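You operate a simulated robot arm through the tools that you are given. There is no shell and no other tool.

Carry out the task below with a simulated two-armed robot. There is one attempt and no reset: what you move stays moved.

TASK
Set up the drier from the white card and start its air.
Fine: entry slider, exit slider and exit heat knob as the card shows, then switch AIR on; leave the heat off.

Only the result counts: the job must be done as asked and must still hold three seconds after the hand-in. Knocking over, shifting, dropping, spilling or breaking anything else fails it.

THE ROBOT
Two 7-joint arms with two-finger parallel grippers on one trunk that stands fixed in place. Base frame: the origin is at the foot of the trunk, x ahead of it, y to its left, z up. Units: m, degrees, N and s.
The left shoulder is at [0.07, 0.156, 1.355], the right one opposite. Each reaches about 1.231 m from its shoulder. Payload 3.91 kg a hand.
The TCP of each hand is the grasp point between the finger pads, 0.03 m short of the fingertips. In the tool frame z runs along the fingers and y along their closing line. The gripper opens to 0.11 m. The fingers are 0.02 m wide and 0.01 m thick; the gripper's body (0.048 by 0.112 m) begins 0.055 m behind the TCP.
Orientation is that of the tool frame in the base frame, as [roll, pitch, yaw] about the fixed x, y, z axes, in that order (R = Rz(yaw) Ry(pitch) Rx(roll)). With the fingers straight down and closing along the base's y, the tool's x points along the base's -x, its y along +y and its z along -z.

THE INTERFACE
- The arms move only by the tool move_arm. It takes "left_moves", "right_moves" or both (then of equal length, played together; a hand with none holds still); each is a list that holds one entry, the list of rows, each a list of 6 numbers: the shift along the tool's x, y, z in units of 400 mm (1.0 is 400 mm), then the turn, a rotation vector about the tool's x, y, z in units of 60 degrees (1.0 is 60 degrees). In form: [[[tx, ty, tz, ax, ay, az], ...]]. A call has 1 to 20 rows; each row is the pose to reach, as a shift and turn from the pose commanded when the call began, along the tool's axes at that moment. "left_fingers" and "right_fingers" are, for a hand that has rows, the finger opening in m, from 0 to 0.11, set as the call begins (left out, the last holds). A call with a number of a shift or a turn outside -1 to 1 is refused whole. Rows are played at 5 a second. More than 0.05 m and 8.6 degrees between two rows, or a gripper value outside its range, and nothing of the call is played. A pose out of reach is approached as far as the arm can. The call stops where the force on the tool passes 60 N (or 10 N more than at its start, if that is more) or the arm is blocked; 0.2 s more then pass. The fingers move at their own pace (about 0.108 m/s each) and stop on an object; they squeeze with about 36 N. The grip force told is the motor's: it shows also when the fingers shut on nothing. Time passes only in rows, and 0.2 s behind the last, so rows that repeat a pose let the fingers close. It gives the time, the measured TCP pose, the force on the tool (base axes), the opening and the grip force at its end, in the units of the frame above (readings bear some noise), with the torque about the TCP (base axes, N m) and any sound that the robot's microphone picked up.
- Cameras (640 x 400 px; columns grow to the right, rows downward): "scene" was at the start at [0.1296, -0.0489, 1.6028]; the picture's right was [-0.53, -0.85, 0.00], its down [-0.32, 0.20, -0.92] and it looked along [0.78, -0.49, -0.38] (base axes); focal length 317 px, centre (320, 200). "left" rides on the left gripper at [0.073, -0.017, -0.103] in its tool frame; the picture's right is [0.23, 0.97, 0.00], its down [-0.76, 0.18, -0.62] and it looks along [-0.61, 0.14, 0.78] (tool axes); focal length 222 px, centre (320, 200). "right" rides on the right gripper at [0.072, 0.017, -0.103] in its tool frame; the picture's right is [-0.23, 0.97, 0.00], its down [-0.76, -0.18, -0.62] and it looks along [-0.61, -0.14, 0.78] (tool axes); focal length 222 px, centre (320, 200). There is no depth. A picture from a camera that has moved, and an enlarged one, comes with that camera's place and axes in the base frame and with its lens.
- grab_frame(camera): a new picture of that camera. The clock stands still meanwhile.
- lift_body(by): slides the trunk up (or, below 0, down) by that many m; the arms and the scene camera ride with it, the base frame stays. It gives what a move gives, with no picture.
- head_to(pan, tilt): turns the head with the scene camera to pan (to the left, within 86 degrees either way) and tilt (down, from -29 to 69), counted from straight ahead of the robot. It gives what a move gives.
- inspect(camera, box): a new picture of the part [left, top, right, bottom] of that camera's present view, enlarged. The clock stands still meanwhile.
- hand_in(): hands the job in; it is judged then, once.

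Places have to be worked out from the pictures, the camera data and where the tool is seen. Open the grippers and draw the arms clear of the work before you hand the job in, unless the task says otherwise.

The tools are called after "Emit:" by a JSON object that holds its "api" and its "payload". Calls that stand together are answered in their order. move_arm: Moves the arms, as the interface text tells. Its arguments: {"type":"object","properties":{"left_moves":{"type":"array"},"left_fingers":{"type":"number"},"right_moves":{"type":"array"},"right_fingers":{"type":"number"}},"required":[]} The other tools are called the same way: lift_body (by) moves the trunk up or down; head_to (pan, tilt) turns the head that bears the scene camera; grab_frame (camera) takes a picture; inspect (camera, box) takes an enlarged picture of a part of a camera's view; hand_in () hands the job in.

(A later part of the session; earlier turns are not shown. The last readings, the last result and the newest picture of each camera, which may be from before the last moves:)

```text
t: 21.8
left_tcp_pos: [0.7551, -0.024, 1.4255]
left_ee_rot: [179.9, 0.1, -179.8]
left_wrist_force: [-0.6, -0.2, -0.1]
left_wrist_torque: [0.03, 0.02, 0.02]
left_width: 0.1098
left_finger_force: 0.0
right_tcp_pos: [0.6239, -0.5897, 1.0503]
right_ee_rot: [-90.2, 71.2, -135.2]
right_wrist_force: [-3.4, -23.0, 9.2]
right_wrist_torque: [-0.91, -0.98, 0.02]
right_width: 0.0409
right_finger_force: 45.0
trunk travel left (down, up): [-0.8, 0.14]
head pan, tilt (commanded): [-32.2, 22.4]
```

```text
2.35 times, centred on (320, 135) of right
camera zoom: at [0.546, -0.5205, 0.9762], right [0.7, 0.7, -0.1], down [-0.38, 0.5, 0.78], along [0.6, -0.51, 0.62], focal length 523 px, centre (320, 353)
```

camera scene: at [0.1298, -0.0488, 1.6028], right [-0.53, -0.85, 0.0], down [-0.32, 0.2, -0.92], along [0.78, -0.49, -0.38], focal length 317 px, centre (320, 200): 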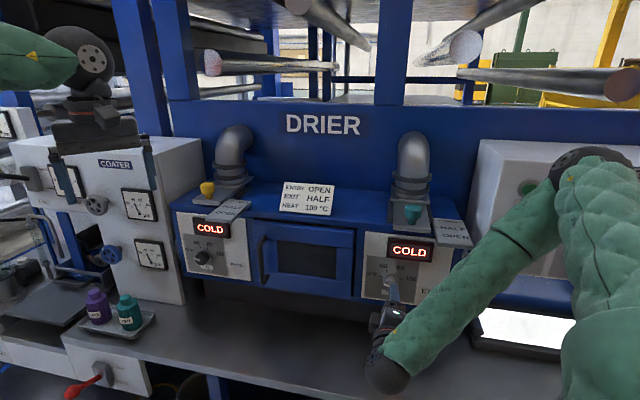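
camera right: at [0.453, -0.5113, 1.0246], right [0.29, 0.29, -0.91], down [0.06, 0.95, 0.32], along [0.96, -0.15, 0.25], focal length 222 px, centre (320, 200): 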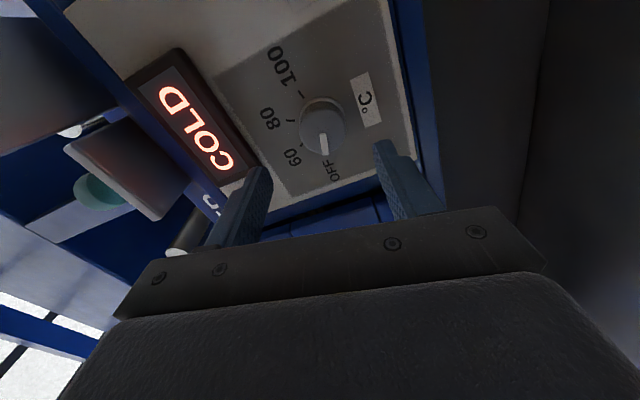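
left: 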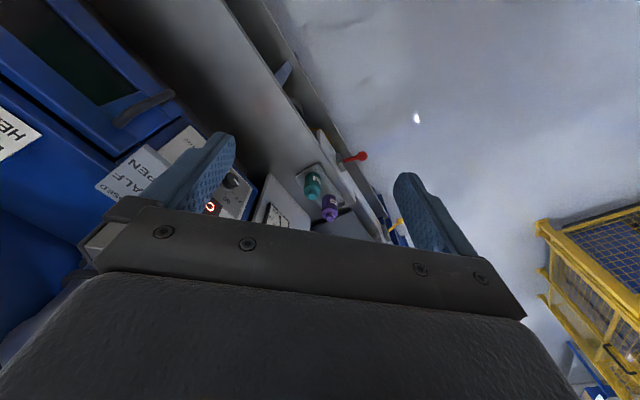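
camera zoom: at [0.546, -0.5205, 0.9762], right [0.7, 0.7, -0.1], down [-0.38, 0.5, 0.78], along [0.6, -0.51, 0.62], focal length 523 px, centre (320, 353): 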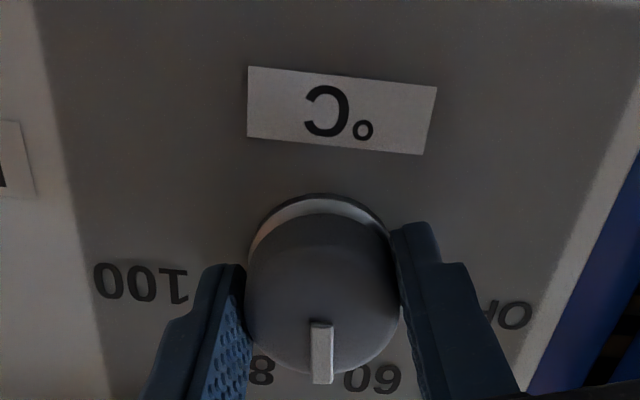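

The pointer now stands at about −6°, so it turned with the hand. I re-centre slightly against the side force and turn a further 60°.

Emit:
{"api": "move_arm", "payload": {"right_moves": [[[0, -0.009, 0.004, 0, 0, 0.0], [0, -0.009, 0.004, 0, 0, 0.12], [0, -0.009, 0.004, 0, 0, 0.24], [0, -0.009, 0.004, 0, 0, 0.36], [0, -0.009, 0.004, 0, 0, 0.48], [0, -0.009, 0.004, 0, 0, 0.6], [0, -0.009, 0.004, 0, 0, 0.72], [0, -0.009, 0.004, 0, 0, 0.84], [0, -0.009, 0.004, 0, 0, 0.93], [0, -0.009, 0.004, 0, 0, 1.0], [0, -0.009, 0.004, 0, 0, 1.0]]]}}

Emit:
{"api": "inspect", "payload": {"camera": "scene", "box": [340, 230, 450, 330]}}

Emit:
{"api": "inspect", "payload": {"camera": "right", "box": [200, 50, 440, 220]}}

```text
t: 24.2
left_tcp_pos: [0.7599, -0.0214, 1.4216]
left_ee_rot: [-180.0, -0.1, -179.9]
left_wrist_force: [-1.2, 1.0, 0.2]
left_wrist_torque: [0.02, 0.0, 0.02]
left_width: 0.1102
left_finger_force: 0.0
right_tcp_pos: [0.6239, -0.5952, 1.0585]
right_ee_rot: [90.3, 49.2, 45.3]
right_wrist_force: [9.3, 16.6, -25.0]
right_wrist_torque: [0.16, 0.13, 1.16]
right_width: 0.0408
right_finger_force: 45.4
right hand out of reach, approached as far as the arm can: row 10, 11
trunk travel left (down, up): [-0.8, 0.14]
head pan, tilt (commanded): [-32.2, 22.4]
```

```text
4.00 times, centred on (395, 280) of scene
camera zoom: at [0.1333, -0.0487, 1.6024], right [-0.53, -0.85, 0.0], down [-0.33, 0.2, -0.92], along [0.78, -0.49, -0.38], focal length 1269 px, centre (20, -120)
```

zoom: 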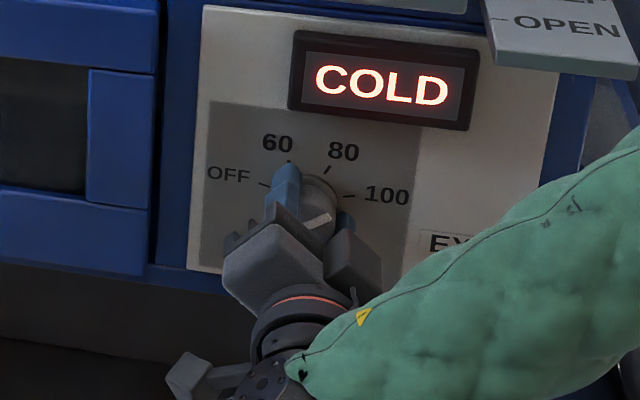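

```text
2.35 times, centred on (320, 135) of right
camera zoom: at [0.5932, -0.4787, 1.0148], right [0.42, 0.42, 0.81], down [-0.89, -0.01, 0.46], along [0.2, -0.91, 0.36], focal length 523 px, centre (320, 353)
```

zoom: 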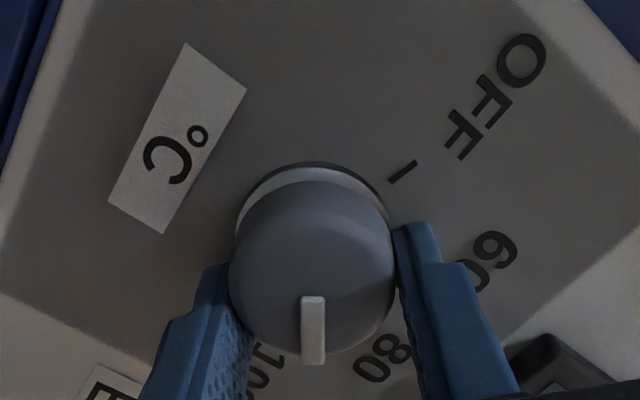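

The pointer is at about +54°, but the wrist hit its limit. I release, back off 4 cm, and turn the hand back 60° for a second grip.

Emit:
{"api": "move_arm", "payload": {"right_moves": [[[0, 0, 0, 0, 0, 0], [0, 0, 0, 0, 0, 0], [0, 0, -0.05, 0, 0, 0], [0, 0, -0.1, 0, 0, 0], [0, 0, -0.1, 0, 0, -0.13], [0, 0, -0.1, 0, 0, -0.26], [0, 0, -0.1, 0, 0, -0.39], [0, 0, -0.1, 0, 0, -0.52], [0, 0, -0.1, 0, 0, -0.65], [0, 0, -0.1, 0, 0, -0.78], [0, 0, -0.1, 0, 0, -0.9], [0, 0, -0.1, 0, 0, -1.0], [0, 0, -0.1, 0, 0, -1.0]]], "right_fingers": 0.07}}

Emit:
{"api": "inspect", "payload": {"camera": "right", "box": [200, 50, 440, 220]}}

Emit:
{"api": "inspect", "payload": {"camera": "scene", "box": [340, 230, 450, 330]}}

```text
t: 27.0
left_tcp_pos: [0.7583, -0.0209, 1.4245]
left_ee_rot: [-180.0, 0.0, -179.8]
left_wrist_force: [0.3, 0.4, 0.8]
left_wrist_torque: [-0.03, -0.02, -0.02]
left_width: 0.11
left_finger_force: 0.0
right_tcp_pos: [0.593, -0.5652, 1.0602]
right_ee_rot: [-90.1, 70.9, -135.0]
right_wrist_force: [-0.6, -0.4, 0.5]
right_wrist_torque: [0.0, 0.02, 0.03]
right_width: 0.0701
right_finger_force: 0.0
right hand out of reach, approached as far as the arm can: row 4
trunk travel left (down, up): [-0.8, 0.14]
head pan, tilt (commanded): [-32.2, 22.4]
```

```text
2.35 times, centred on (320, 135) of right
camera zoom: at [0.5151, -0.4973, 0.9859], right [0.7, 0.7, -0.1], down [-0.38, 0.5, 0.78], along [0.6, -0.51, 0.62], focal length 523 px, centre (320, 353)
```

zoom: 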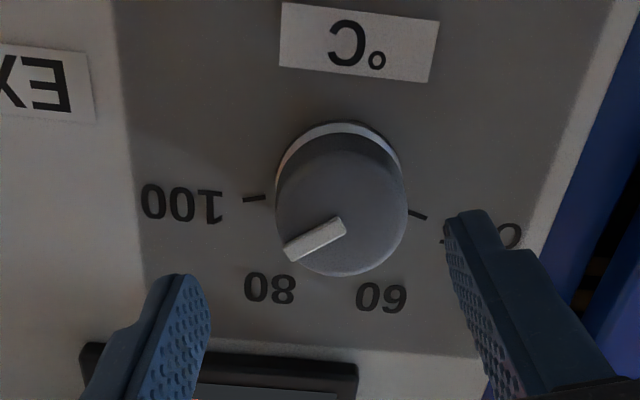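

```text
4.00 times, centred on (395, 280) of scene
camera zoom: at [0.1299, -0.0488, 1.6028], right [-0.53, -0.85, 0.0], down [-0.32, 0.2, -0.92], along [0.78, -0.49, -0.38], focal length 1269 px, centre (20, -120)
```

zoom: 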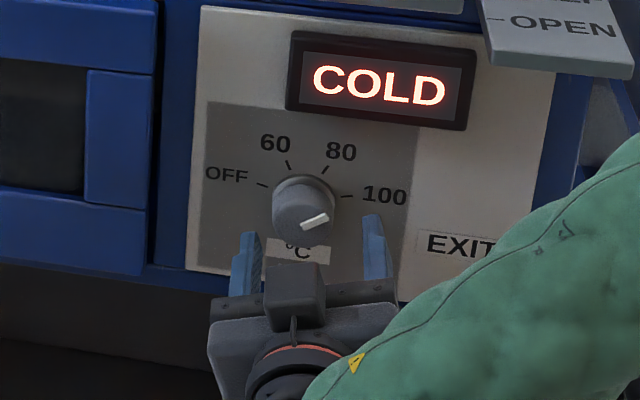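

Pointer is at about +55°, the 100 mark at about +77°, so 22° remain. I re-centre on the axis (L=0.026, z=1.052) and advance again.

Emit:
{"api": "move_arm", "payload": {"right_moves": [[[0.0137, 0.0219, 0, 0, 0, 0], [0.0137, 0.0219, 0.033, 0, 0, 0], [0.0137, 0.0219, 0.066, 0, 0, 0], [0.0137, 0.0219, 0.0975, 0, 0, 0], [0.0137, 0.0219, 0.0975, 0, 0, 0]]]}}

Emit:
{"api": "inspect", "payload": {"camera": "right", "box": [200, 50, 440, 220]}}

```text
t: 28.2
left_tcp_pos: [0.7572, -0.022, 1.425]
left_ee_rot: [-180.0, -0.1, -179.9]
left_wrist_force: [0.3, 0.0, 1.0]
left_wrist_torque: [0.01, -0.03, 0.01]
left_width: 0.11
left_finger_force: 0.1
right_tcp_pos: [0.6253, -0.5896, 1.0532]
right_ee_rot: [-90.2, 71.0, -134.9]
right_wrist_force: [0.4, 0.3, -0.4]
right_wrist_torque: [0.01, -0.01, -0.02]
right_width: 0.0699
right_finger_force: 0.2
trunk travel left (down, up): [-0.8, 0.14]
head pan, tilt (commanded): [-32.2, 22.4]
```

```text
2.35 times, centred on (320, 135) of right
camera zoom: at [0.548, -0.5212, 0.9796], right [0.7, 0.7, -0.1], down [-0.38, 0.5, 0.78], along [0.6, -0.51, 0.62], focal length 523 px, centre (320, 353)
```

zoom: 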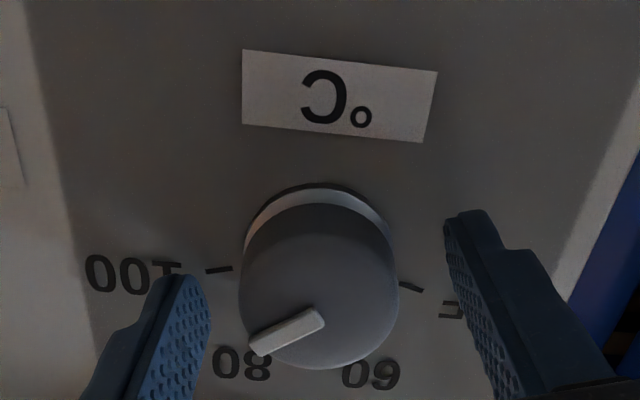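

The knob is centred between the fingers again. I close, then turn clockwise 22°.

Emit:
{"api": "move_arm", "payload": {"right_moves": [[[0, 0, 0, 0, 0, 0], [0, 0, 0, 0, 0, 0], [0, 0, 0, 0, 0, 0], [0, 0, 0, 0, 0, 0]]], "right_fingers": 0.02}}

Emit:
{"api": "inspect", "payload": {"camera": "right", "box": [200, 50, 440, 220]}}

```text
t: 29.2
left_tcp_pos: [0.7566, -0.0221, 1.4243]
left_ee_rot: [180.0, -0.1, -179.9]
left_wrist_force: [-0.2, -0.1, -1.2]
left_wrist_torque: [-0.03, 0.02, 0.04]
left_width: 0.1101
left_finger_force: 0.0
right_tcp_pos: [0.6251, -0.5885, 1.0525]
right_ee_rot: [-90.0, 71.1, -135.1]
right_wrist_force: [-0.2, -0.8, 1.6]
right_wrist_torque: [-0.05, -0.07, -0.5]
right_width: 0.0417
right_finger_force: 45.7
trunk travel left (down, up): [-0.8, 0.14]
head pan, tilt (commanded): [-32.2, 22.4]
```

```text
2.35 times, centred on (320, 135) of right
camera zoom: at [0.5481, -0.5212, 0.9796], right [0.7, 0.7, -0.1], down [-0.38, 0.5, 0.78], along [0.6, -0.51, 0.62], focal length 523 px, centre (320, 353)
```

zoom: 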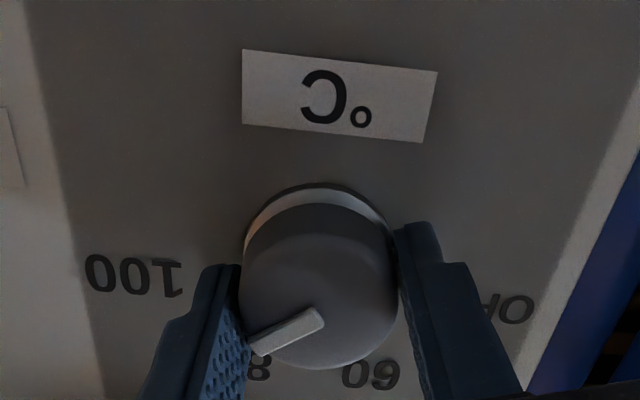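

The grip is well centred (side force near zero). I turn 22° clockwise to 100.

Emit:
{"api": "move_arm", "payload": {"right_moves": [[[0, 0, 0, 0, 0, 0.1], [0, 0, 0, 0, 0, 0.2], [0, 0, 0, 0, 0, 0.3], [0, 0, 0, 0, 0, 0.367], [0, 0, 0, 0, 0, 0.367]]]}}

Emit:
{"api": "inspect", "payload": {"camera": "right", "box": [200, 50, 440, 220]}}

Emit:
{"api": "inspect", "payload": {"camera": "scene", "box": [340, 230, 450, 330]}}

```text
t: 30.4
left_tcp_pos: [0.7576, -0.0239, 1.4257]
left_ee_rot: [179.9, 0.0, -180.0]
left_wrist_force: [-0.3, -0.3, -0.5]
left_wrist_torque: [-0.02, 0.01, -0.02]
left_width: 0.1101
left_finger_force: 0.1
right_tcp_pos: [0.626, -0.5899, 1.0541]
right_ee_rot: [88.4, 86.8, 43.3]
right_wrist_force: [7.3, -23.9, 21.1]
right_wrist_torque: [-0.4, -0.23, 0.1]
right_width: 0.0415
right_finger_force: 45.3
trunk travel left (down, up): [-0.8, 0.14]
head pan, tilt (commanded): [-32.2, 22.4]
```

```text
2.35 times, centred on (320, 135) of right
camera zoom: at [0.5679, -0.5014, 0.9818], right [0.68, 0.68, 0.28], down [-0.6, 0.29, 0.75], along [0.43, -0.68, 0.6], focal length 523 px, centre (320, 353)
```

zoom: 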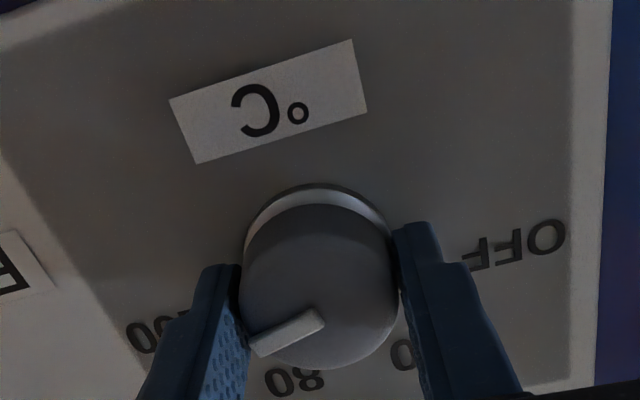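

```text
4.00 times, centred on (395, 280) of scene
camera zoom: at [0.1291, -0.0502, 1.6029], right [-0.53, -0.85, 0.0], down [-0.32, 0.2, -0.92], along [0.78, -0.49, -0.38], focal length 1269 px, centre (20, -120)
```

zoom: 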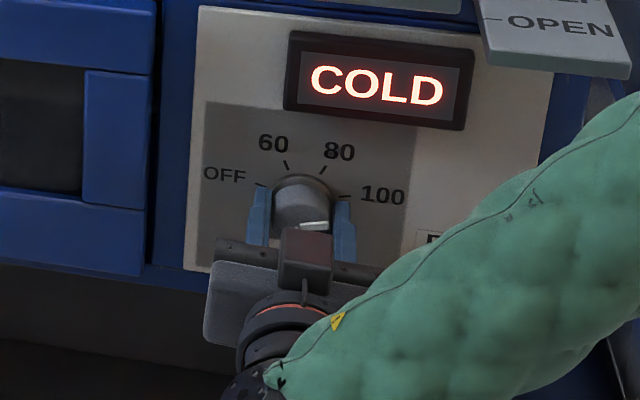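

The knob followed the hand. I release, back off and check the pointer against the 100 mark.

Emit:
{"api": "move_arm", "payload": {"right_moves": [[[0, 0, 0, 0, 0, 0], [0, 0, 0, 0, 0, 0], [0, 0, -0.05, 0, 0, 0], [0, 0, -0.1, 0, 0, 0], [0, 0, -0.15, 0, 0, 0], [0, 0, -0.15, 0, 0, 0]]], "right_fingers": 0.07}}

Emit:
{"api": "inspect", "payload": {"camera": "right", "box": [200, 50, 440, 220]}}

Emit:
{"api": "inspect", "payload": {"camera": "scene", "box": [340, 230, 450, 330]}}

```text
t: 31.8
left_tcp_pos: [0.7576, -0.0221, 1.425]
left_ee_rot: [-180.0, 0.0, -179.9]
left_wrist_force: [0.5, 0.0, 0.5]
left_wrist_torque: [0.0, 0.0, 0.01]
left_width: 0.1104
left_finger_force: 0.0
right_tcp_pos: [0.5831, -0.5457, 1.0525]
right_ee_rot: [90.4, 87.1, 45.4]
right_wrist_force: [-0.4, 0.1, 0.1]
right_wrist_torque: [0.0, 0.01, 0.02]
right_width: 0.0701
right_finger_force: 0.1
trunk travel left (down, up): [-0.8, 0.14]
head pan, tilt (commanded): [-32.2, 22.4]
```

```text
2.35 times, centred on (320, 135) of right
camera zoom: at [0.5258, -0.4573, 0.9819], right [0.68, 0.68, 0.28], down [-0.59, 0.29, 0.75], along [0.43, -0.68, 0.6], focal length 523 px, centre (320, 353)
```

zoom: 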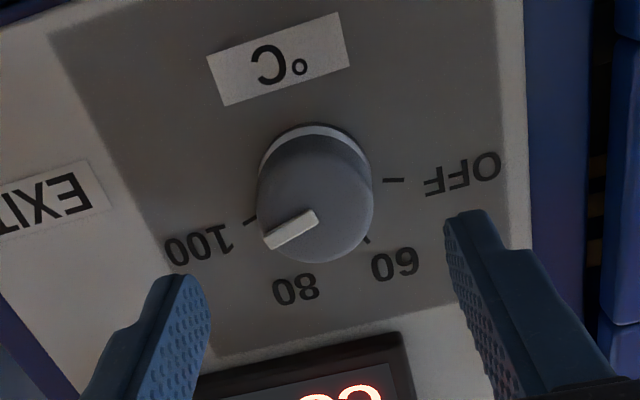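

```text
4.00 times, centred on (395, 280) of scene
camera zoom: at [0.1297, -0.0491, 1.6028], right [-0.53, -0.85, 0.0], down [-0.32, 0.2, -0.92], along [0.78, -0.49, -0.38], focal length 1269 px, centre (20, -120)
```

zoom: 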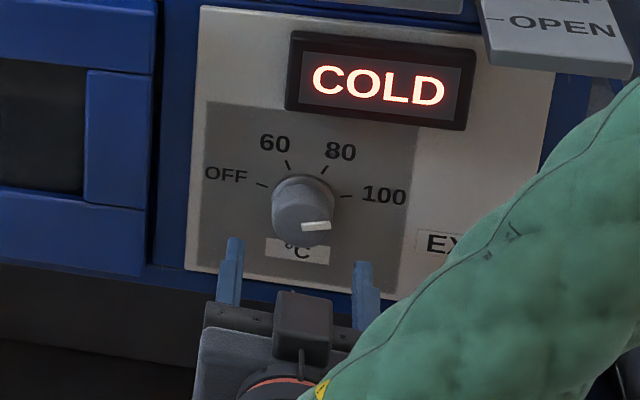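

The exit knob now points at 100 within about 2°. Next is the yellow entry slider (knob at about F=-0.901, L=0.568, z≈1.29) with the left arm; I first turn that hand square to the drier and move it in front of the knob.

Emit:
{"api": "move_arm", "payload": {"left_moves": [[[-0.043, -0.022, 0, 0, 0, 0.09], [-0.087, -0.044, 0, 0, 0, 0.19], [-0.13, -0.066, 0, 0, 0, 0.28], [-0.174, -0.088, 0, 0, 0, 0.375], [-0.217, -0.109, 0, 0, 0, 0.47], [-0.26, -0.131, 0, 0, 0, 0.56], [-0.304, -0.153, 0, 0, 0, 0.66], [-0.3475, -0.175, 0, 0, 0, 0.75], [-0.3475, -0.175, 0, 0, 0, 0.75]]], "left_fingers": 0.07}}

Emit:
{"api": "grab_frame", "payload": {"camera": "scene"}}

Emit:
{"api": "grab_frame", "payload": {"camera": "left"}}

```text
t: 33.8
left_tcp_pos: [0.8976, -0.0903, 1.4249]
left_ee_rot: [-179.9, 0.1, 135.0]
left_wrist_force: [0.2, 0.8, -0.5]
left_wrist_torque: [0.02, 0.0, -0.01]
left_width: 0.0699
left_finger_force: 0.1
right_tcp_pos: [0.5829, -0.5449, 1.0543]
right_ee_rot: [90.1, 87.0, 45.0]
right_wrist_force: [-0.6, -0.2, -0.7]
right_wrist_torque: [-0.01, 0.02, 0.03]
right_width: 0.07
right_finger_force: 0.0
trunk travel left (down, up): [-0.8, 0.14]
head pan, tilt (commanded): [-32.2, 22.4]
```

```text
taken
camera scene: at [0.1295, -0.0482, 1.6028], right [-0.53, -0.85, 0.0], down [-0.32, 0.2, -0.92], along [0.78, -0.49, -0.38], focal length 317 px, centre (320, 200)
```

scene: 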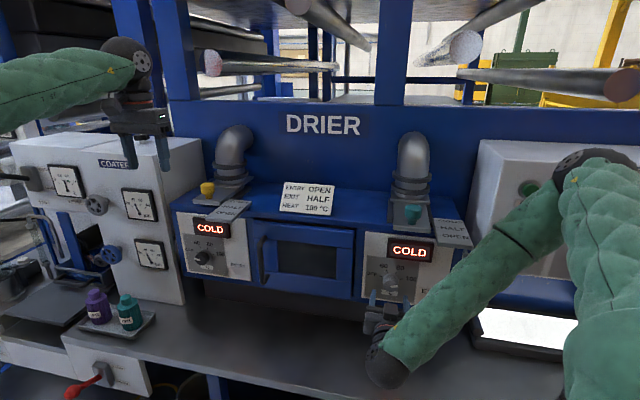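

```text
taken
camera left: at [0.8348, -0.0522, 1.5276], right [0.53, 0.85, 0.0], down [0.66, -0.41, 0.62], along [0.53, -0.33, -0.78], focal length 222 px, centre (320, 200)
```

left: 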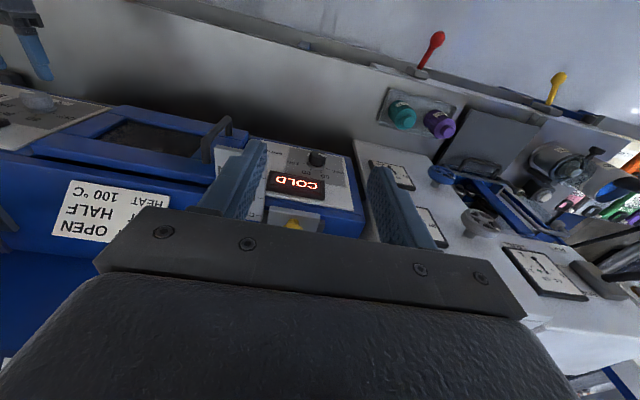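

Left hand is at F=-0.6985, L=0.571. I pitch it 45° towards the drier (to stay within reach) while moving to a pre-grasp point in front of and above the yellow knob.

Emit:
{"api": "move_arm", "payload": {"left_moves": [[[-0.04, -0.001, 0.0, 0, -0.1, 0], [-0.08, -0.002, 0.02, 0, -0.2, 0], [-0.12, -0.004, 0.04, 0, -0.3, 0], [-0.16, -0.005, 0.07, 0, -0.4, 0], [-0.2, -0.006, 0.09, 0, -0.5, 0], [-0.24, -0.007, 0.12, 0, -0.6, 0], [-0.28, -0.008, 0.15, 0, -0.68, 0], [-0.329, -0.01, 0.1725, 0, -0.75, 0], [-0.329, -0.01, 0.1725, 0, -0.75, 0]]]}}

Emit:
{"api": "grab_frame", "payload": {"camera": "scene"}}

Emit:
{"api": "grab_frame", "payload": {"camera": "left"}}

```text
t: 35.8
left_tcp_pos: [0.9876, -0.187, 1.3558]
left_ee_rot: [180.0, 45.1, 135.1]
left_wrist_force: [0.2, -0.4, -0.3]
left_wrist_torque: [0.01, 0.01, 0.0]
left_width: 0.0701
left_finger_force: 0.1
right_tcp_pos: [0.5837, -0.5448, 1.0541]
right_ee_rot: [90.1, 87.1, 45.1]
right_wrist_force: [0.1, 0.3, 0.3]
right_wrist_torque: [0.02, 0.05, -0.01]
right_width: 0.0699
right_finger_force: 0.1
trunk travel left (down, up): [-0.8, 0.14]
head pan, tilt (commanded): [-32.2, 22.4]
```

```text
taken
camera scene: at [0.1295, -0.0485, 1.6028], right [-0.53, -0.85, 0.0], down [-0.32, 0.2, -0.92], along [0.78, -0.49, -0.38], focal length 317 px, centre (320, 200)
```

scene: 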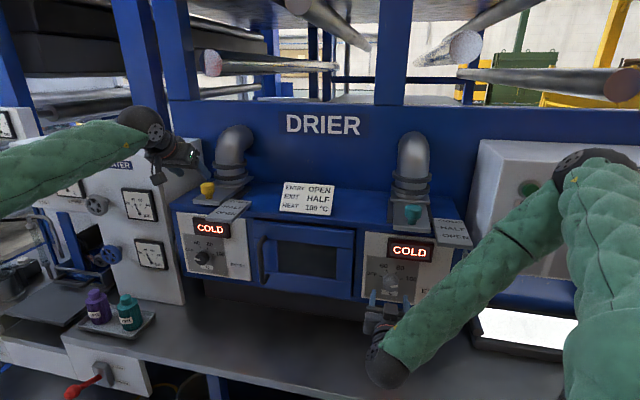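

```text
taken
camera left: at [0.8876, -0.1111, 1.377], right [0.57, 0.8, -0.16], down [0.19, 0.06, 0.98], along [0.8, -0.59, -0.12], focal length 222 px, centre (320, 200)
```

left: 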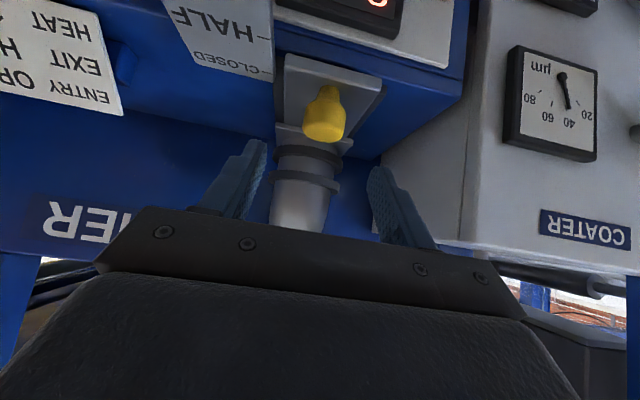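

The left hand reached F=-0.831, L=0.566, z=1.356 with 45° pitch and the yellow knob in view. I zoom in to refine its place.

Emit:
{"api": "inspect", "payload": {"camera": "left", "box": [220, 20, 420, 200]}}

Emit:
{"api": "inspect", "payload": {"camera": "scene", "box": [150, 120, 270, 230]}}

```text
2.22 times, centred on (320, 110) of left
camera zoom: at [0.8876, -0.1111, 1.377], right [0.57, 0.8, -0.16], down [0.19, 0.06, 0.98], along [0.8, -0.59, -0.12], focal length 494 px, centre (320, 400)
```

zoom: 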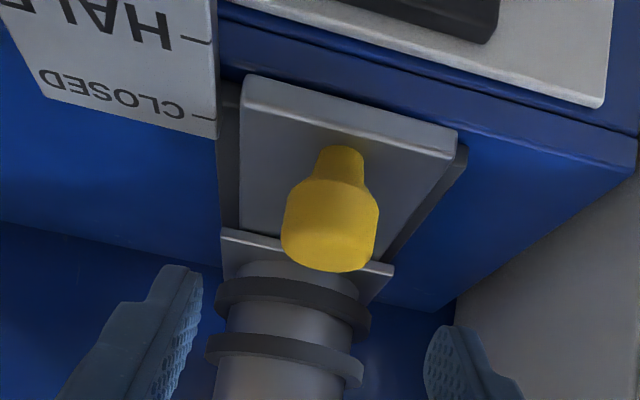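

```text
3.64 times, centred on (210, 175) of scene
camera zoom: at [0.1295, -0.0485, 1.6028], right [-0.53, -0.85, 0.0], down [-0.32, 0.2, -0.92], along [0.78, -0.49, -0.38], focal length 1154 px, centre (720, 291)
```

zoom: 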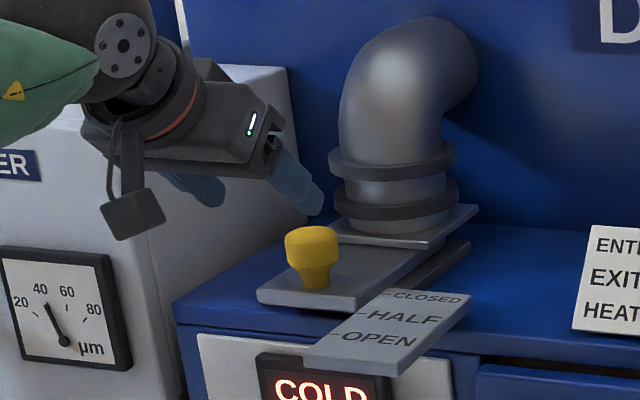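

Yellow knob refined to F≈-0.900, L≈0.5695. I advance along the tool axis to straddle it at z≈1.2865.

Emit:
{"api": "move_arm", "payload": {"left_moves": [[[0.0, 0.0085, 0.05, 0, 0, 0], [0.0, 0.0085, 0.1, 0, 0, 0], [0.001, 0.0085, 0.15, 0, 0, 0], [0.0015, 0.0085, 0.2, 0, 0, 0], [0.0015, 0.0085, 0.2434, 0, 0, 0], [0.0015, 0.0085, 0.2434, 0, 0, 0]]]}}

Emit:
{"api": "inspect", "payload": {"camera": "scene", "box": [150, 120, 270, 230]}}

Emit:
{"api": "inspect", "payload": {"camera": "left", "box": [200, 20, 440, 220]}}

```text
t: 37.2
left_tcp_pos: [1.0366, -0.2335, 1.2861]
left_ee_rot: [-180.0, 45.1, 135.1]
left_wrist_force: [0.6, 0.2, -1.0]
left_wrist_torque: [0.02, 0.02, -0.01]
left_width: 0.0703
left_finger_force: 0.1
right_tcp_pos: [0.5823, -0.5452, 1.0533]
right_ee_rot: [90.1, 87.0, 45.2]
right_wrist_force: [-0.6, -0.3, -0.9]
right_wrist_torque: [-0.02, -0.01, 0.01]
right_width: 0.0701
right_finger_force: 0.1
trunk travel left (down, up): [-0.8, 0.14]
head pan, tilt (commanded): [-32.2, 22.4]
```

```text
3.64 times, centred on (210, 175) of scene
camera zoom: at [0.1297, -0.0485, 1.6028], right [-0.53, -0.85, 0.0], down [-0.32, 0.2, -0.92], along [0.78, -0.49, -0.38], focal length 1154 px, centre (720, 291)
```

zoom: 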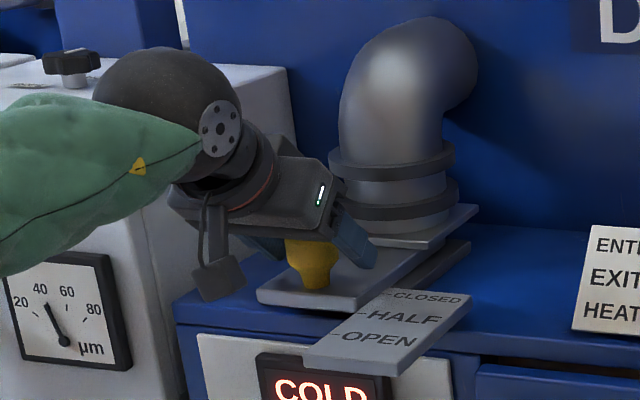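

```text
2.00 times, centred on (320, 120) of left
camera zoom: at [0.9387, -0.1587, 1.3077], right [0.57, 0.8, -0.16], down [0.19, 0.06, 0.98], along [0.8, -0.59, -0.12], focal length 444 px, centre (320, 360)
```

zoom: 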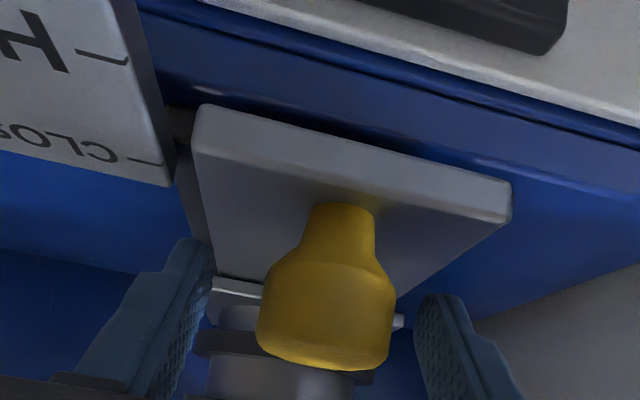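

The cap is squarely between the finger pads. I close the left fingers on it.

Emit:
{"api": "move_arm", "payload": {"left_moves": [[[0, 0, 0, 0, 0, 0], [0, 0, 0, 0, 0, 0], [0, 0, 0, 0, 0, 0], [0, 0, 0, 0, 0, 0]]], "left_fingers": 0.02}}

```text
t: 38.2
left_tcp_pos: [1.0387, -0.2318, 1.286]
left_ee_rot: [-179.9, 45.0, 135.0]
left_wrist_force: [7.3, 6.6, 2.5]
left_wrist_torque: [0.27, -0.06, 0.1]
left_width: 0.039
left_finger_force: 45.2
right_tcp_pos: [0.5832, -0.5446, 1.0536]
right_ee_rot: [90.4, 87.1, 45.4]
right_wrist_force: [-0.1, 0.4, 0.1]
right_wrist_torque: [-0.02, 0.01, 0.02]
right_width: 0.07
right_finger_force: 0.0
trunk travel left (down, up): [-0.8, 0.14]
head pan, tilt (commanded): [-32.2, 22.4]
```

The yellow knob is gripped (0.039 m) with little side load. I pull it straight out along f by 0.08 m to OPEN.

Emit:
{"api": "move_arm", "payload": {"left_moves": [[[0.018, 0.003, -0.018, 0, 0, 0], [0.036, 0.003, -0.036, 0, 0, 0], [0.054, 0.003, -0.054, 0, 0, 0], [0.072, 0.003, -0.072, 0, 0, 0], [0.09, 0.003, -0.09, 0, 0, 0], [0.108, 0.003, -0.108, 0, 0, 0], [0.126, 0.003, -0.126, 0, 0, 0], [0.142, 0.003, -0.142, 0, 0, 0], [0.142, 0.003, -0.142, 0, 0, 0]]]}}

Emit:
{"api": "inspect", "payload": {"camera": "scene", "box": [150, 120, 270, 230]}}

Emit:
{"api": "inspect", "payload": {"camera": "left", "box": [140, 20, 440, 220]}}

```text
t: 40.2
left_tcp_pos: [0.9831, -0.1754, 1.2869]
left_ee_rot: [-180.0, 44.9, 135.0]
left_wrist_force: [12.3, -6.1, 3.5]
left_wrist_torque: [-0.44, -0.51, -0.16]
left_width: 0.0395
left_finger_force: 44.8
right_tcp_pos: [0.5834, -0.5469, 1.0523]
right_ee_rot: [91.5, 87.0, 46.6]
right_wrist_force: [0.1, -0.1, -0.4]
right_wrist_torque: [-0.02, 0.04, 0.0]
right_width: 0.0702
right_finger_force: 0.1
trunk travel left (down, up): [-0.8, 0.14]
head pan, tilt (commanded): [-32.2, 22.4]
```

```text
3.64 times, centred on (210, 175) of scene
camera zoom: at [0.1312, -0.0499, 1.6027], right [-0.53, -0.85, 0.0], down [-0.32, 0.2, -0.92], along [0.78, -0.49, -0.38], focal length 1154 px, centre (720, 291)
```

zoom: 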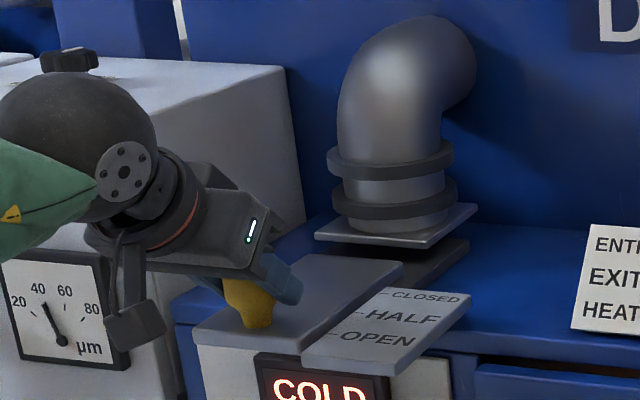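

```text
2.00 times, centred on (290, 120) of left
camera zoom: at [0.8832, -0.101, 1.3075], right [0.57, 0.8, -0.16], down [0.19, 0.06, 0.98], along [0.8, -0.59, -0.12], focal length 444 px, centre (380, 360)
```

zoom: 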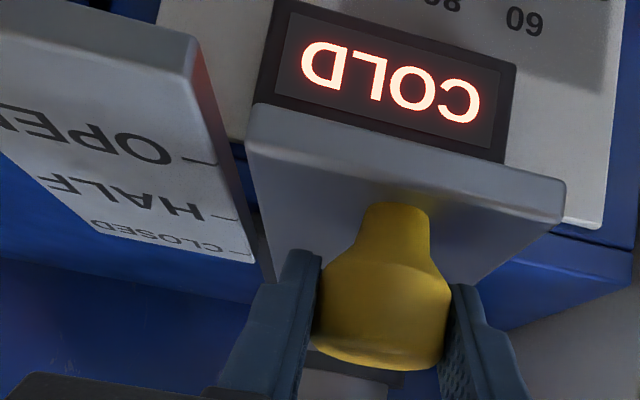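

The slider moved 0.079 m and shows a stop-like 13 N, i.e. it is at OPEN. I release and draw the left hand back along its axis.

Emit:
{"api": "move_arm", "payload": {"left_moves": [[[0, 0, 0, 0, 0, 0], [0, 0, 0, 0, 0, 0], [0, 0, -0.05, 0, 0, 0], [0, 0, -0.12, 0, 0, 0], [0, 0, -0.2, 0, 0, 0], [0, 0, -0.3, 0, 0, 0], [0, 0, -0.3, 0, 0, 0]]], "left_fingers": 0.07}}

Emit:
{"api": "inspect", "payload": {"camera": "scene", "box": [150, 120, 270, 260]}}

Emit:
{"api": "inspect", "payload": {"camera": "left", "box": [120, 0, 440, 200]}}

Emit:
{"api": "grab_frame", "payload": {"camera": "scene"}}

```text
t: 41.8
left_tcp_pos: [0.9239, -0.1191, 1.3723]
left_ee_rot: [-180.0, 45.0, 135.0]
left_wrist_force: [-0.2, -0.4, 0.5]
left_wrist_torque: [-0.01, 0.0, -0.01]
left_width: 0.0699
left_finger_force: 0.0
right_tcp_pos: [0.5846, -0.5463, 1.0518]
right_ee_rot: [91.5, 86.9, 46.5]
right_wrist_force: [0.3, 0.3, -0.6]
right_wrist_torque: [-0.01, 0.01, -0.03]
right_width: 0.0698
right_finger_force: 0.0
trunk travel left (down, up): [-0.8, 0.14]
head pan, tilt (commanded): [-32.2, 22.4]
```

```text
2.86 times, centred on (210, 190) of scene
camera zoom: at [0.1308, -0.0499, 1.6026], right [-0.53, -0.85, 0.0], down [-0.32, 0.2, -0.92], along [0.78, -0.49, -0.38], focal length 906 px, centre (634, 229)
```

zoom: 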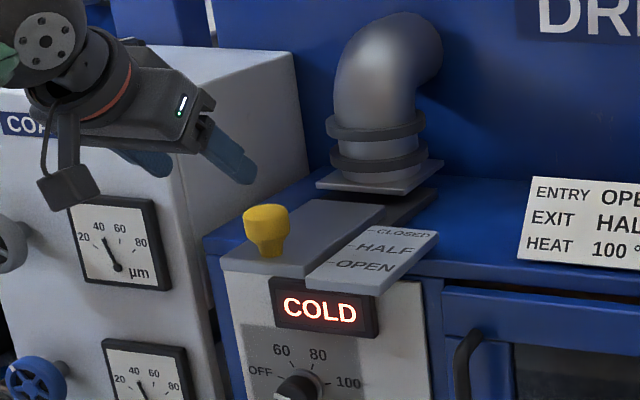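

```text
2.00 times, centred on (280, 100) of left
camera zoom: at [0.8244, -0.0438, 1.3933], right [0.57, 0.8, -0.16], down [0.2, 0.06, 0.98], along [0.8, -0.59, -0.12], focal length 444 px, centre (400, 400)
```

zoom: 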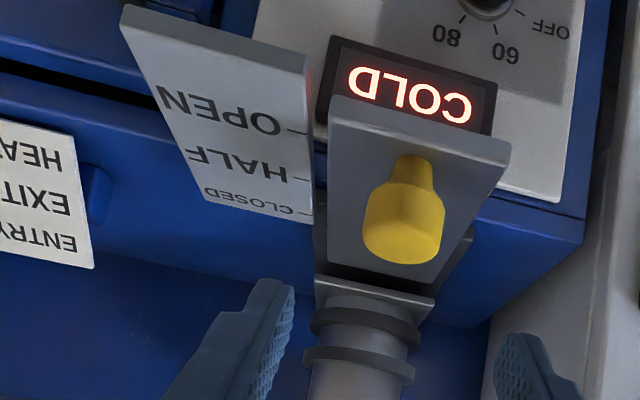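

```text
taken
camera scene: at [0.1308, -0.0499, 1.6026], right [-0.53, -0.85, 0.0], down [-0.32, 0.2, -0.92], along [0.78, -0.49, -0.38], focal length 317 px, centre (320, 200)
```

scene: 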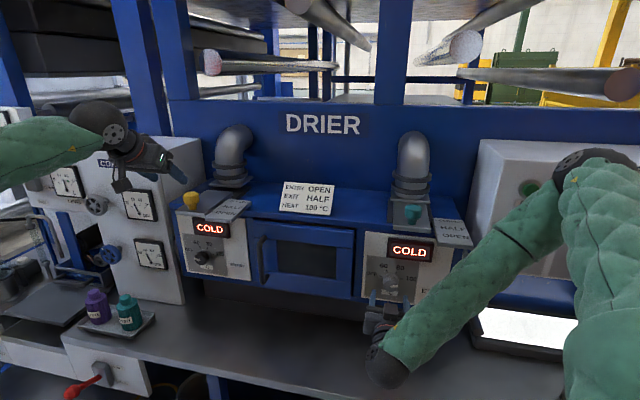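

Entry slider is at OPEN by both views. Now the AIR switch: I move the right hand sideways at low height to in front of the control box (L≈-0.275), turning it back 60° on the way.

Emit:
{"api": "move_arm", "payload": {"right_moves": [[[-0.004, -0.08, -0.05, 0, 0, -0.11], [-0.009, -0.165, -0.05, 0, 0, -0.22], [-0.013, -0.25, -0.05, 0, 0, -0.33], [-0.017, -0.335, -0.05, 0, 0, -0.44], [-0.022, -0.42, -0.05, 0, 0, -0.55], [-0.026, -0.505, -0.05, 0, 0, -0.66], [-0.03, -0.59, -0.05, 0, 0, -0.77], [-0.035, -0.675, -0.05, 0, 0, -0.88], [-0.039, -0.754, -0.05, 0, 0, -1.0], [-0.039, -0.754, -0.05, 0, 0, -1.0]]]}}

Emit:
{"api": "grab_frame", "payload": {"camera": "scene"}}

Emit:
{"api": "grab_frame", "payload": {"camera": "right"}}

```text
t: 44.0
left_tcp_pos: [0.9244, -0.1193, 1.3705]
left_ee_rot: [-179.9, 45.0, 135.1]
left_wrist_force: [0.1, 1.3, -0.4]
left_wrist_torque: [0.0, 0.02, -0.02]
left_width: 0.07
left_finger_force: 0.2
right_tcp_pos: [0.3569, -0.7458, 1.0525]
right_ee_rot: [-90.0, 32.9, -134.9]
right_wrist_force: [0.4, 0.0, 0.4]
right_wrist_torque: [0.01, 0.01, 0.0]
right_width: 0.07
right_finger_force: 0.0
trunk travel left (down, up): [-0.8, 0.14]
head pan, tilt (commanded): [-32.2, 22.4]
```

```text
taken
camera scene: at [0.1311, -0.05, 1.6026], right [-0.53, -0.85, 0.0], down [-0.32, 0.2, -0.92], along [0.78, -0.49, -0.38], focal length 317 px, centre (320, 200)
```

scene: 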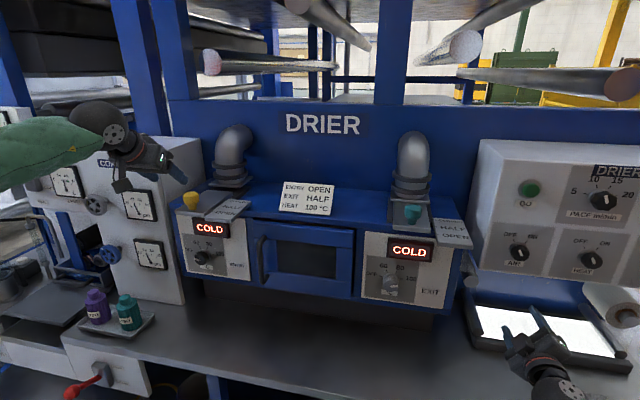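

```text
taken
camera right: at [0.2488, -0.7089, 0.9991], right [0.51, 0.51, -0.69], down [-0.06, 0.82, 0.56], along [0.86, -0.25, 0.45], focal length 222 px, centre (320, 200)
```

right: 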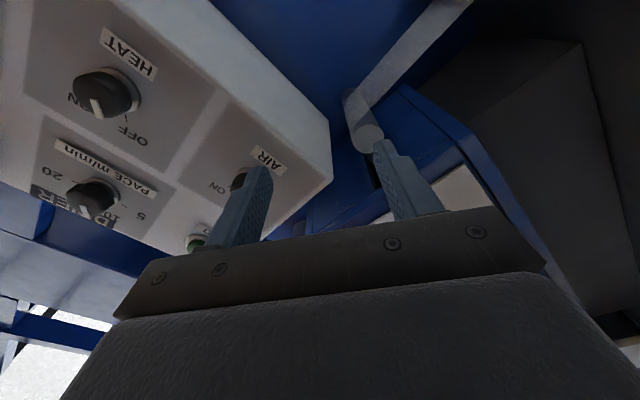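

The hand moved over cleanly. I raise it 0.1345 m to the AIR switch height, still about 0.11 m off the panel.

Emit:
{"api": "move_arm", "payload": {"right_moves": [[[-0.046, -0.07, 0, 0, 0, 0], [-0.092, -0.141, 0, 0, 0, 0], [-0.138, -0.212, 0, 0, 0, 0], [-0.183, -0.282, 0, 0, 0, 0], [-0.183, -0.282, 0, 0, 0, 0]]]}}

Emit:
{"api": "inspect", "payload": {"camera": "right", "box": [160, 20, 460, 220]}}

Emit:
{"api": "inspect", "payload": {"camera": "scene", "box": [470, 170, 630, 300]}}

```text
t: 45.2
left_tcp_pos: [0.9229, -0.1178, 1.3722]
left_ee_rot: [-179.9, 44.9, 135.1]
left_wrist_force: [0.5, 0.7, -0.2]
left_wrist_torque: [0.05, 0.04, 0.0]
left_width: 0.07
left_finger_force: 0.0
right_tcp_pos: [0.3532, -0.745, 1.1883]
right_ee_rot: [-90.0, 33.0, -135.0]
right_wrist_force: [0.3, 0.5, -0.6]
right_wrist_torque: [0.01, 0.01, -0.01]
right_width: 0.0699
right_finger_force: 0.0
trunk travel left (down, up): [-0.8, 0.14]
head pan, tilt (commanded): [-32.2, 22.4]
```

```text
2.00 times, centred on (310, 120) of right
camera zoom: at [0.2454, -0.7077, 1.1344], right [0.51, 0.51, -0.69], down [-0.06, 0.82, 0.56], along [0.86, -0.25, 0.45], focal length 444 px, centre (340, 360)
```

zoom: 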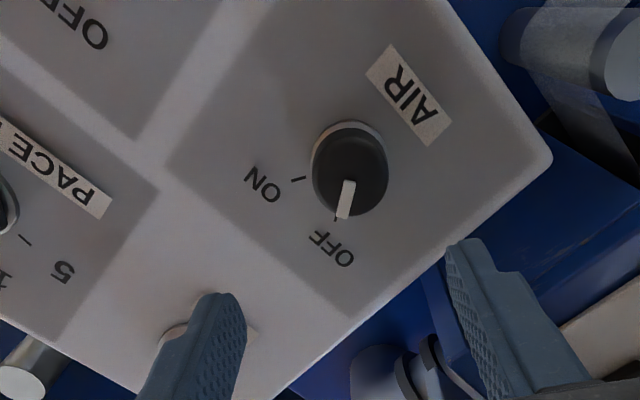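

```text
3.08 times, centred on (550, 235) of scene
camera zoom: at [0.1293, -0.049, 1.6028], right [-0.53, -0.85, 0.0], down [-0.32, 0.2, -0.92], along [0.78, -0.49, -0.38], focal length 976 px, centre (-388, 92)
```

zoom: 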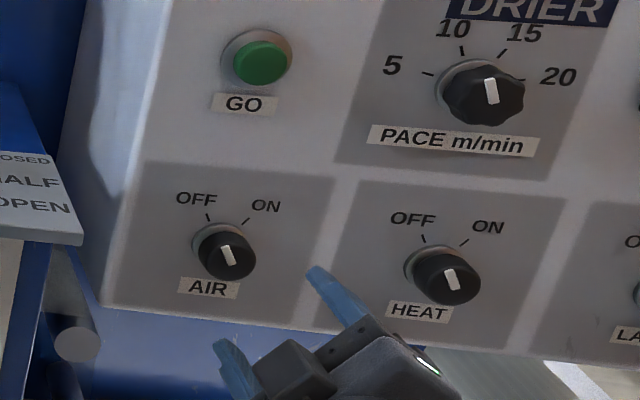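

AIR knob axis comes out at L≈-0.279, z≈1.178, cap front F≈-0.894, panel F≈-0.92; pointer at −34° (OFF) and ON at about +28°, so ~60° clockwise. I line up and advance to straddle the cap.

Emit:
{"api": "move_arm", "payload": {"right_moves": [[[0.018, 0.019, 0.0, 0, 0, 0], [0.018, 0.019, 0.07, 0, 0, 0], [0.018, 0.019, 0.14, 0, 0, 0], [0.018, 0.019, 0.2, 0, 0, 0], [0.018, 0.019, 0.257, 0, 0, 0], [0.018, 0.019, 0.257, 0, 0, 0]]]}}

Emit:
{"api": "inspect", "payload": {"camera": "right", "box": [200, 40, 440, 220]}}

Emit:
{"api": "inspect", "payload": {"camera": "scene", "box": [470, 170, 630, 300]}}

```text
t: 46.6
left_tcp_pos: [0.9207, -0.1176, 1.3727]
left_ee_rot: [180.0, 45.1, 135.1]
left_wrist_force: [0.3, 0.7, 1.2]
left_wrist_torque: [0.01, -0.01, 0.0]
left_width: 0.0699
left_finger_force: 0.1
right_tcp_pos: [0.4265, -0.8186, 1.1769]
right_ee_rot: [-90.0, 33.0, -135.0]
right_wrist_force: [-0.3, 0.8, 0.5]
right_wrist_torque: [0.02, -0.01, -0.01]
right_width: 0.0699
right_finger_force: 0.0
trunk travel left (down, up): [-0.8, 0.14]
head pan, tilt (commanded): [-32.2, 22.4]
```

```text
2.22 times, centred on (320, 130) of right
camera zoom: at [0.3184, -0.7815, 1.1237], right [0.51, 0.51, -0.69], down [-0.06, 0.82, 0.56], along [0.86, -0.25, 0.45], focal length 494 px, centre (320, 356)
```

zoom: 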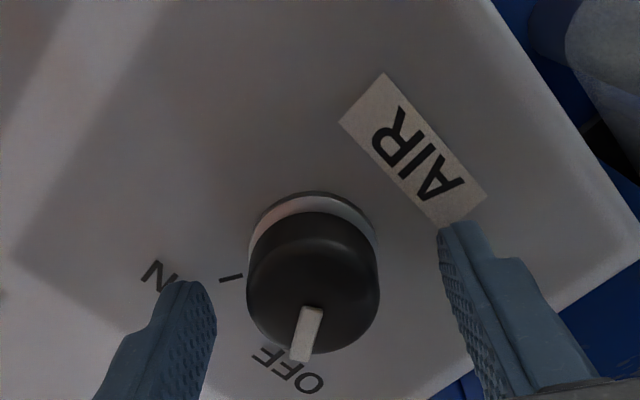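

```text
3.08 times, centred on (550, 235) of scene
camera zoom: at [0.1288, -0.0483, 1.6029], right [-0.53, -0.85, 0.0], down [-0.32, 0.2, -0.92], along [0.78, -0.49, -0.38], focal length 976 px, centre (-388, 92)
```

zoom: 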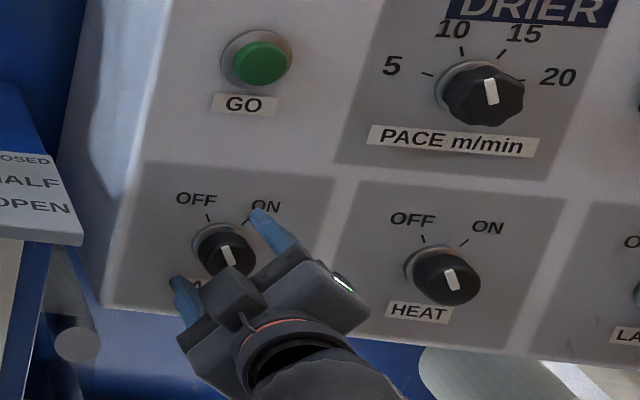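

The fingers straddle the AIR knob; clearance from HEAT and GO is ample. I close on it.

Emit:
{"api": "move_arm", "payload": {"right_moves": [[[0, 0, 0, 0, 0, 0], [0, 0, 0, 0, 0, 0], [0, 0, 0, 0, 0, 0], [0, 0, 0, 0, 0, 0]]], "right_fingers": 0.02}}

```text
t: 47.6
left_tcp_pos: [0.9229, -0.1179, 1.3736]
left_ee_rot: [180.0, 45.1, 135.0]
left_wrist_force: [0.0, -0.5, 0.1]
left_wrist_torque: [0.03, -0.02, 0.01]
left_width: 0.0701
left_finger_force: 0.0
right_tcp_pos: [0.4264, -0.8194, 1.1781]
right_ee_rot: [-89.8, 33.1, -135.0]
right_wrist_force: [6.8, -19.8, 26.4]
right_wrist_torque: [0.17, 0.25, -0.27]
right_width: 0.0378
right_finger_force: 45.1
trunk travel left (down, up): [-0.8, 0.14]
head pan, tilt (commanded): [-32.2, 22.4]
```

The knob is gripped (0.038 m) with 27 N sideways; I shift 4 mm along the closing line to centre before turning.

Emit:
{"api": "move_arm", "payload": {"right_moves": [[[0, -0.005, 0.003, 0, 0, 0], [0, -0.01, 0.005, 0, 0, 0], [0, -0.01, 0.005, 0, 0, 0]]]}}

```text
t: 48.4
left_tcp_pos: [0.9224, -0.116, 1.3734]
left_ee_rot: [-180.0, 45.0, 135.1]
left_wrist_force: [-0.2, -0.1, -0.7]
left_wrist_torque: [0.02, 0.02, -0.01]
left_width: 0.07
left_finger_force: 0.1
right_tcp_pos: [0.4261, -0.82, 1.1794]
right_ee_rot: [-90.2, 33.0, -134.9]
right_wrist_force: [-12.6, 23.8, -12.1]
right_wrist_torque: [-0.44, -0.54, 0.6]
right_width: 0.0376
right_finger_force: 45.2
trunk travel left (down, up): [-0.8, 0.14]
head pan, tilt (commanded): [-32.2, 22.4]
```

Slight over-correction; I take back 1.4 mm and 1.2 mm axially and turn 60° clockwise to ON.

Emit:
{"api": "move_arm", "payload": {"right_moves": [[[0, 0.0035, -0.003, 0, 0, 0], [0, 0.0035, -0.003, 0, 0, 0.11], [0, 0.0035, -0.003, 0, 0, 0.23], [0, 0.0035, -0.003, 0, 0, 0.35], [0, 0.0035, -0.003, 0, 0, 0.47], [0, 0.0035, -0.003, 0, 0, 0.59], [0, 0.0035, -0.003, 0, 0, 0.71], [0, 0.0035, -0.003, 0, 0, 0.82], [0, 0.0035, -0.003, 0, 0, 0.92], [0, 0.0035, -0.003, 0, 0, 1.0], [0, 0.0035, -0.003, 0, 0, 1.0]]]}}

Emit:
{"api": "inspect", "payload": {"camera": "right", "box": [200, 40, 440, 220]}}

Emit:
{"api": "inspect", "payload": {"camera": "scene", "box": [470, 170, 630, 300]}}

```text
t: 50.8
left_tcp_pos: [0.9221, -0.1186, 1.3739]
left_ee_rot: [179.9, 45.0, 135.0]
left_wrist_force: [-0.6, -0.4, 0.1]
left_wrist_torque: [0.0, -0.01, 0.02]
left_width: 0.0698
left_finger_force: 0.0
right_tcp_pos: [0.4243, -0.8213, 1.1798]
right_ee_rot: [88.0, 86.9, 42.9]
right_wrist_force: [-1.1, -8.6, 13.7]
right_wrist_torque: [-0.62, -0.24, -0.44]
right_width: 0.038
right_finger_force: 44.8
trunk travel left (down, up): [-0.8, 0.14]
head pan, tilt (commanded): [-32.2, 22.4]
```

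```text
2.22 times, centred on (320, 130) of right
camera zoom: at [0.3679, -0.733, 1.1081], right [0.68, 0.68, 0.28], down [-0.6, 0.29, 0.75], along [0.43, -0.68, 0.6], focal length 494 px, centre (320, 356)
```

zoom: 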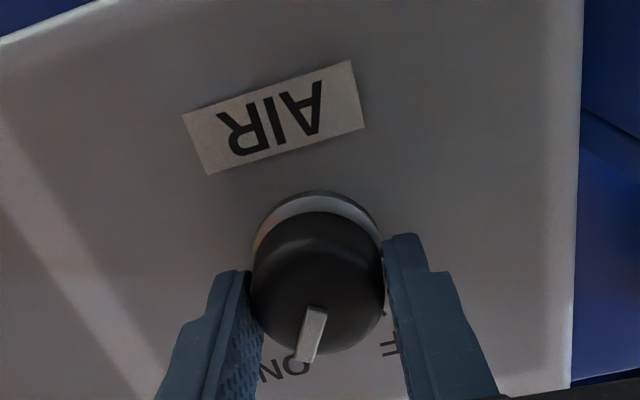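

```text
3.08 times, centred on (550, 235) of scene
camera zoom: at [0.1289, -0.0486, 1.6031], right [-0.53, -0.85, 0.0], down [-0.32, 0.2, -0.92], along [0.78, -0.49, -0.38], focal length 976 px, centre (-388, 92)
```

zoom: 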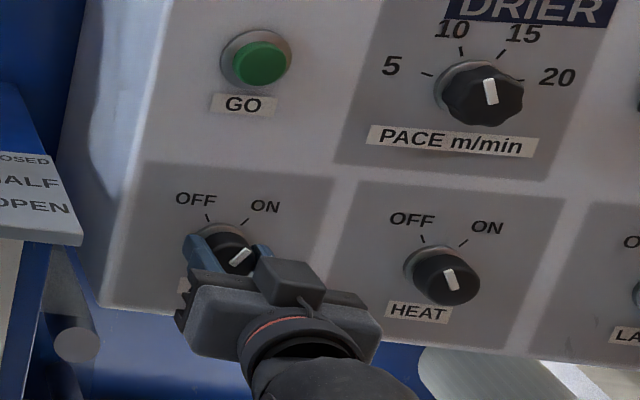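

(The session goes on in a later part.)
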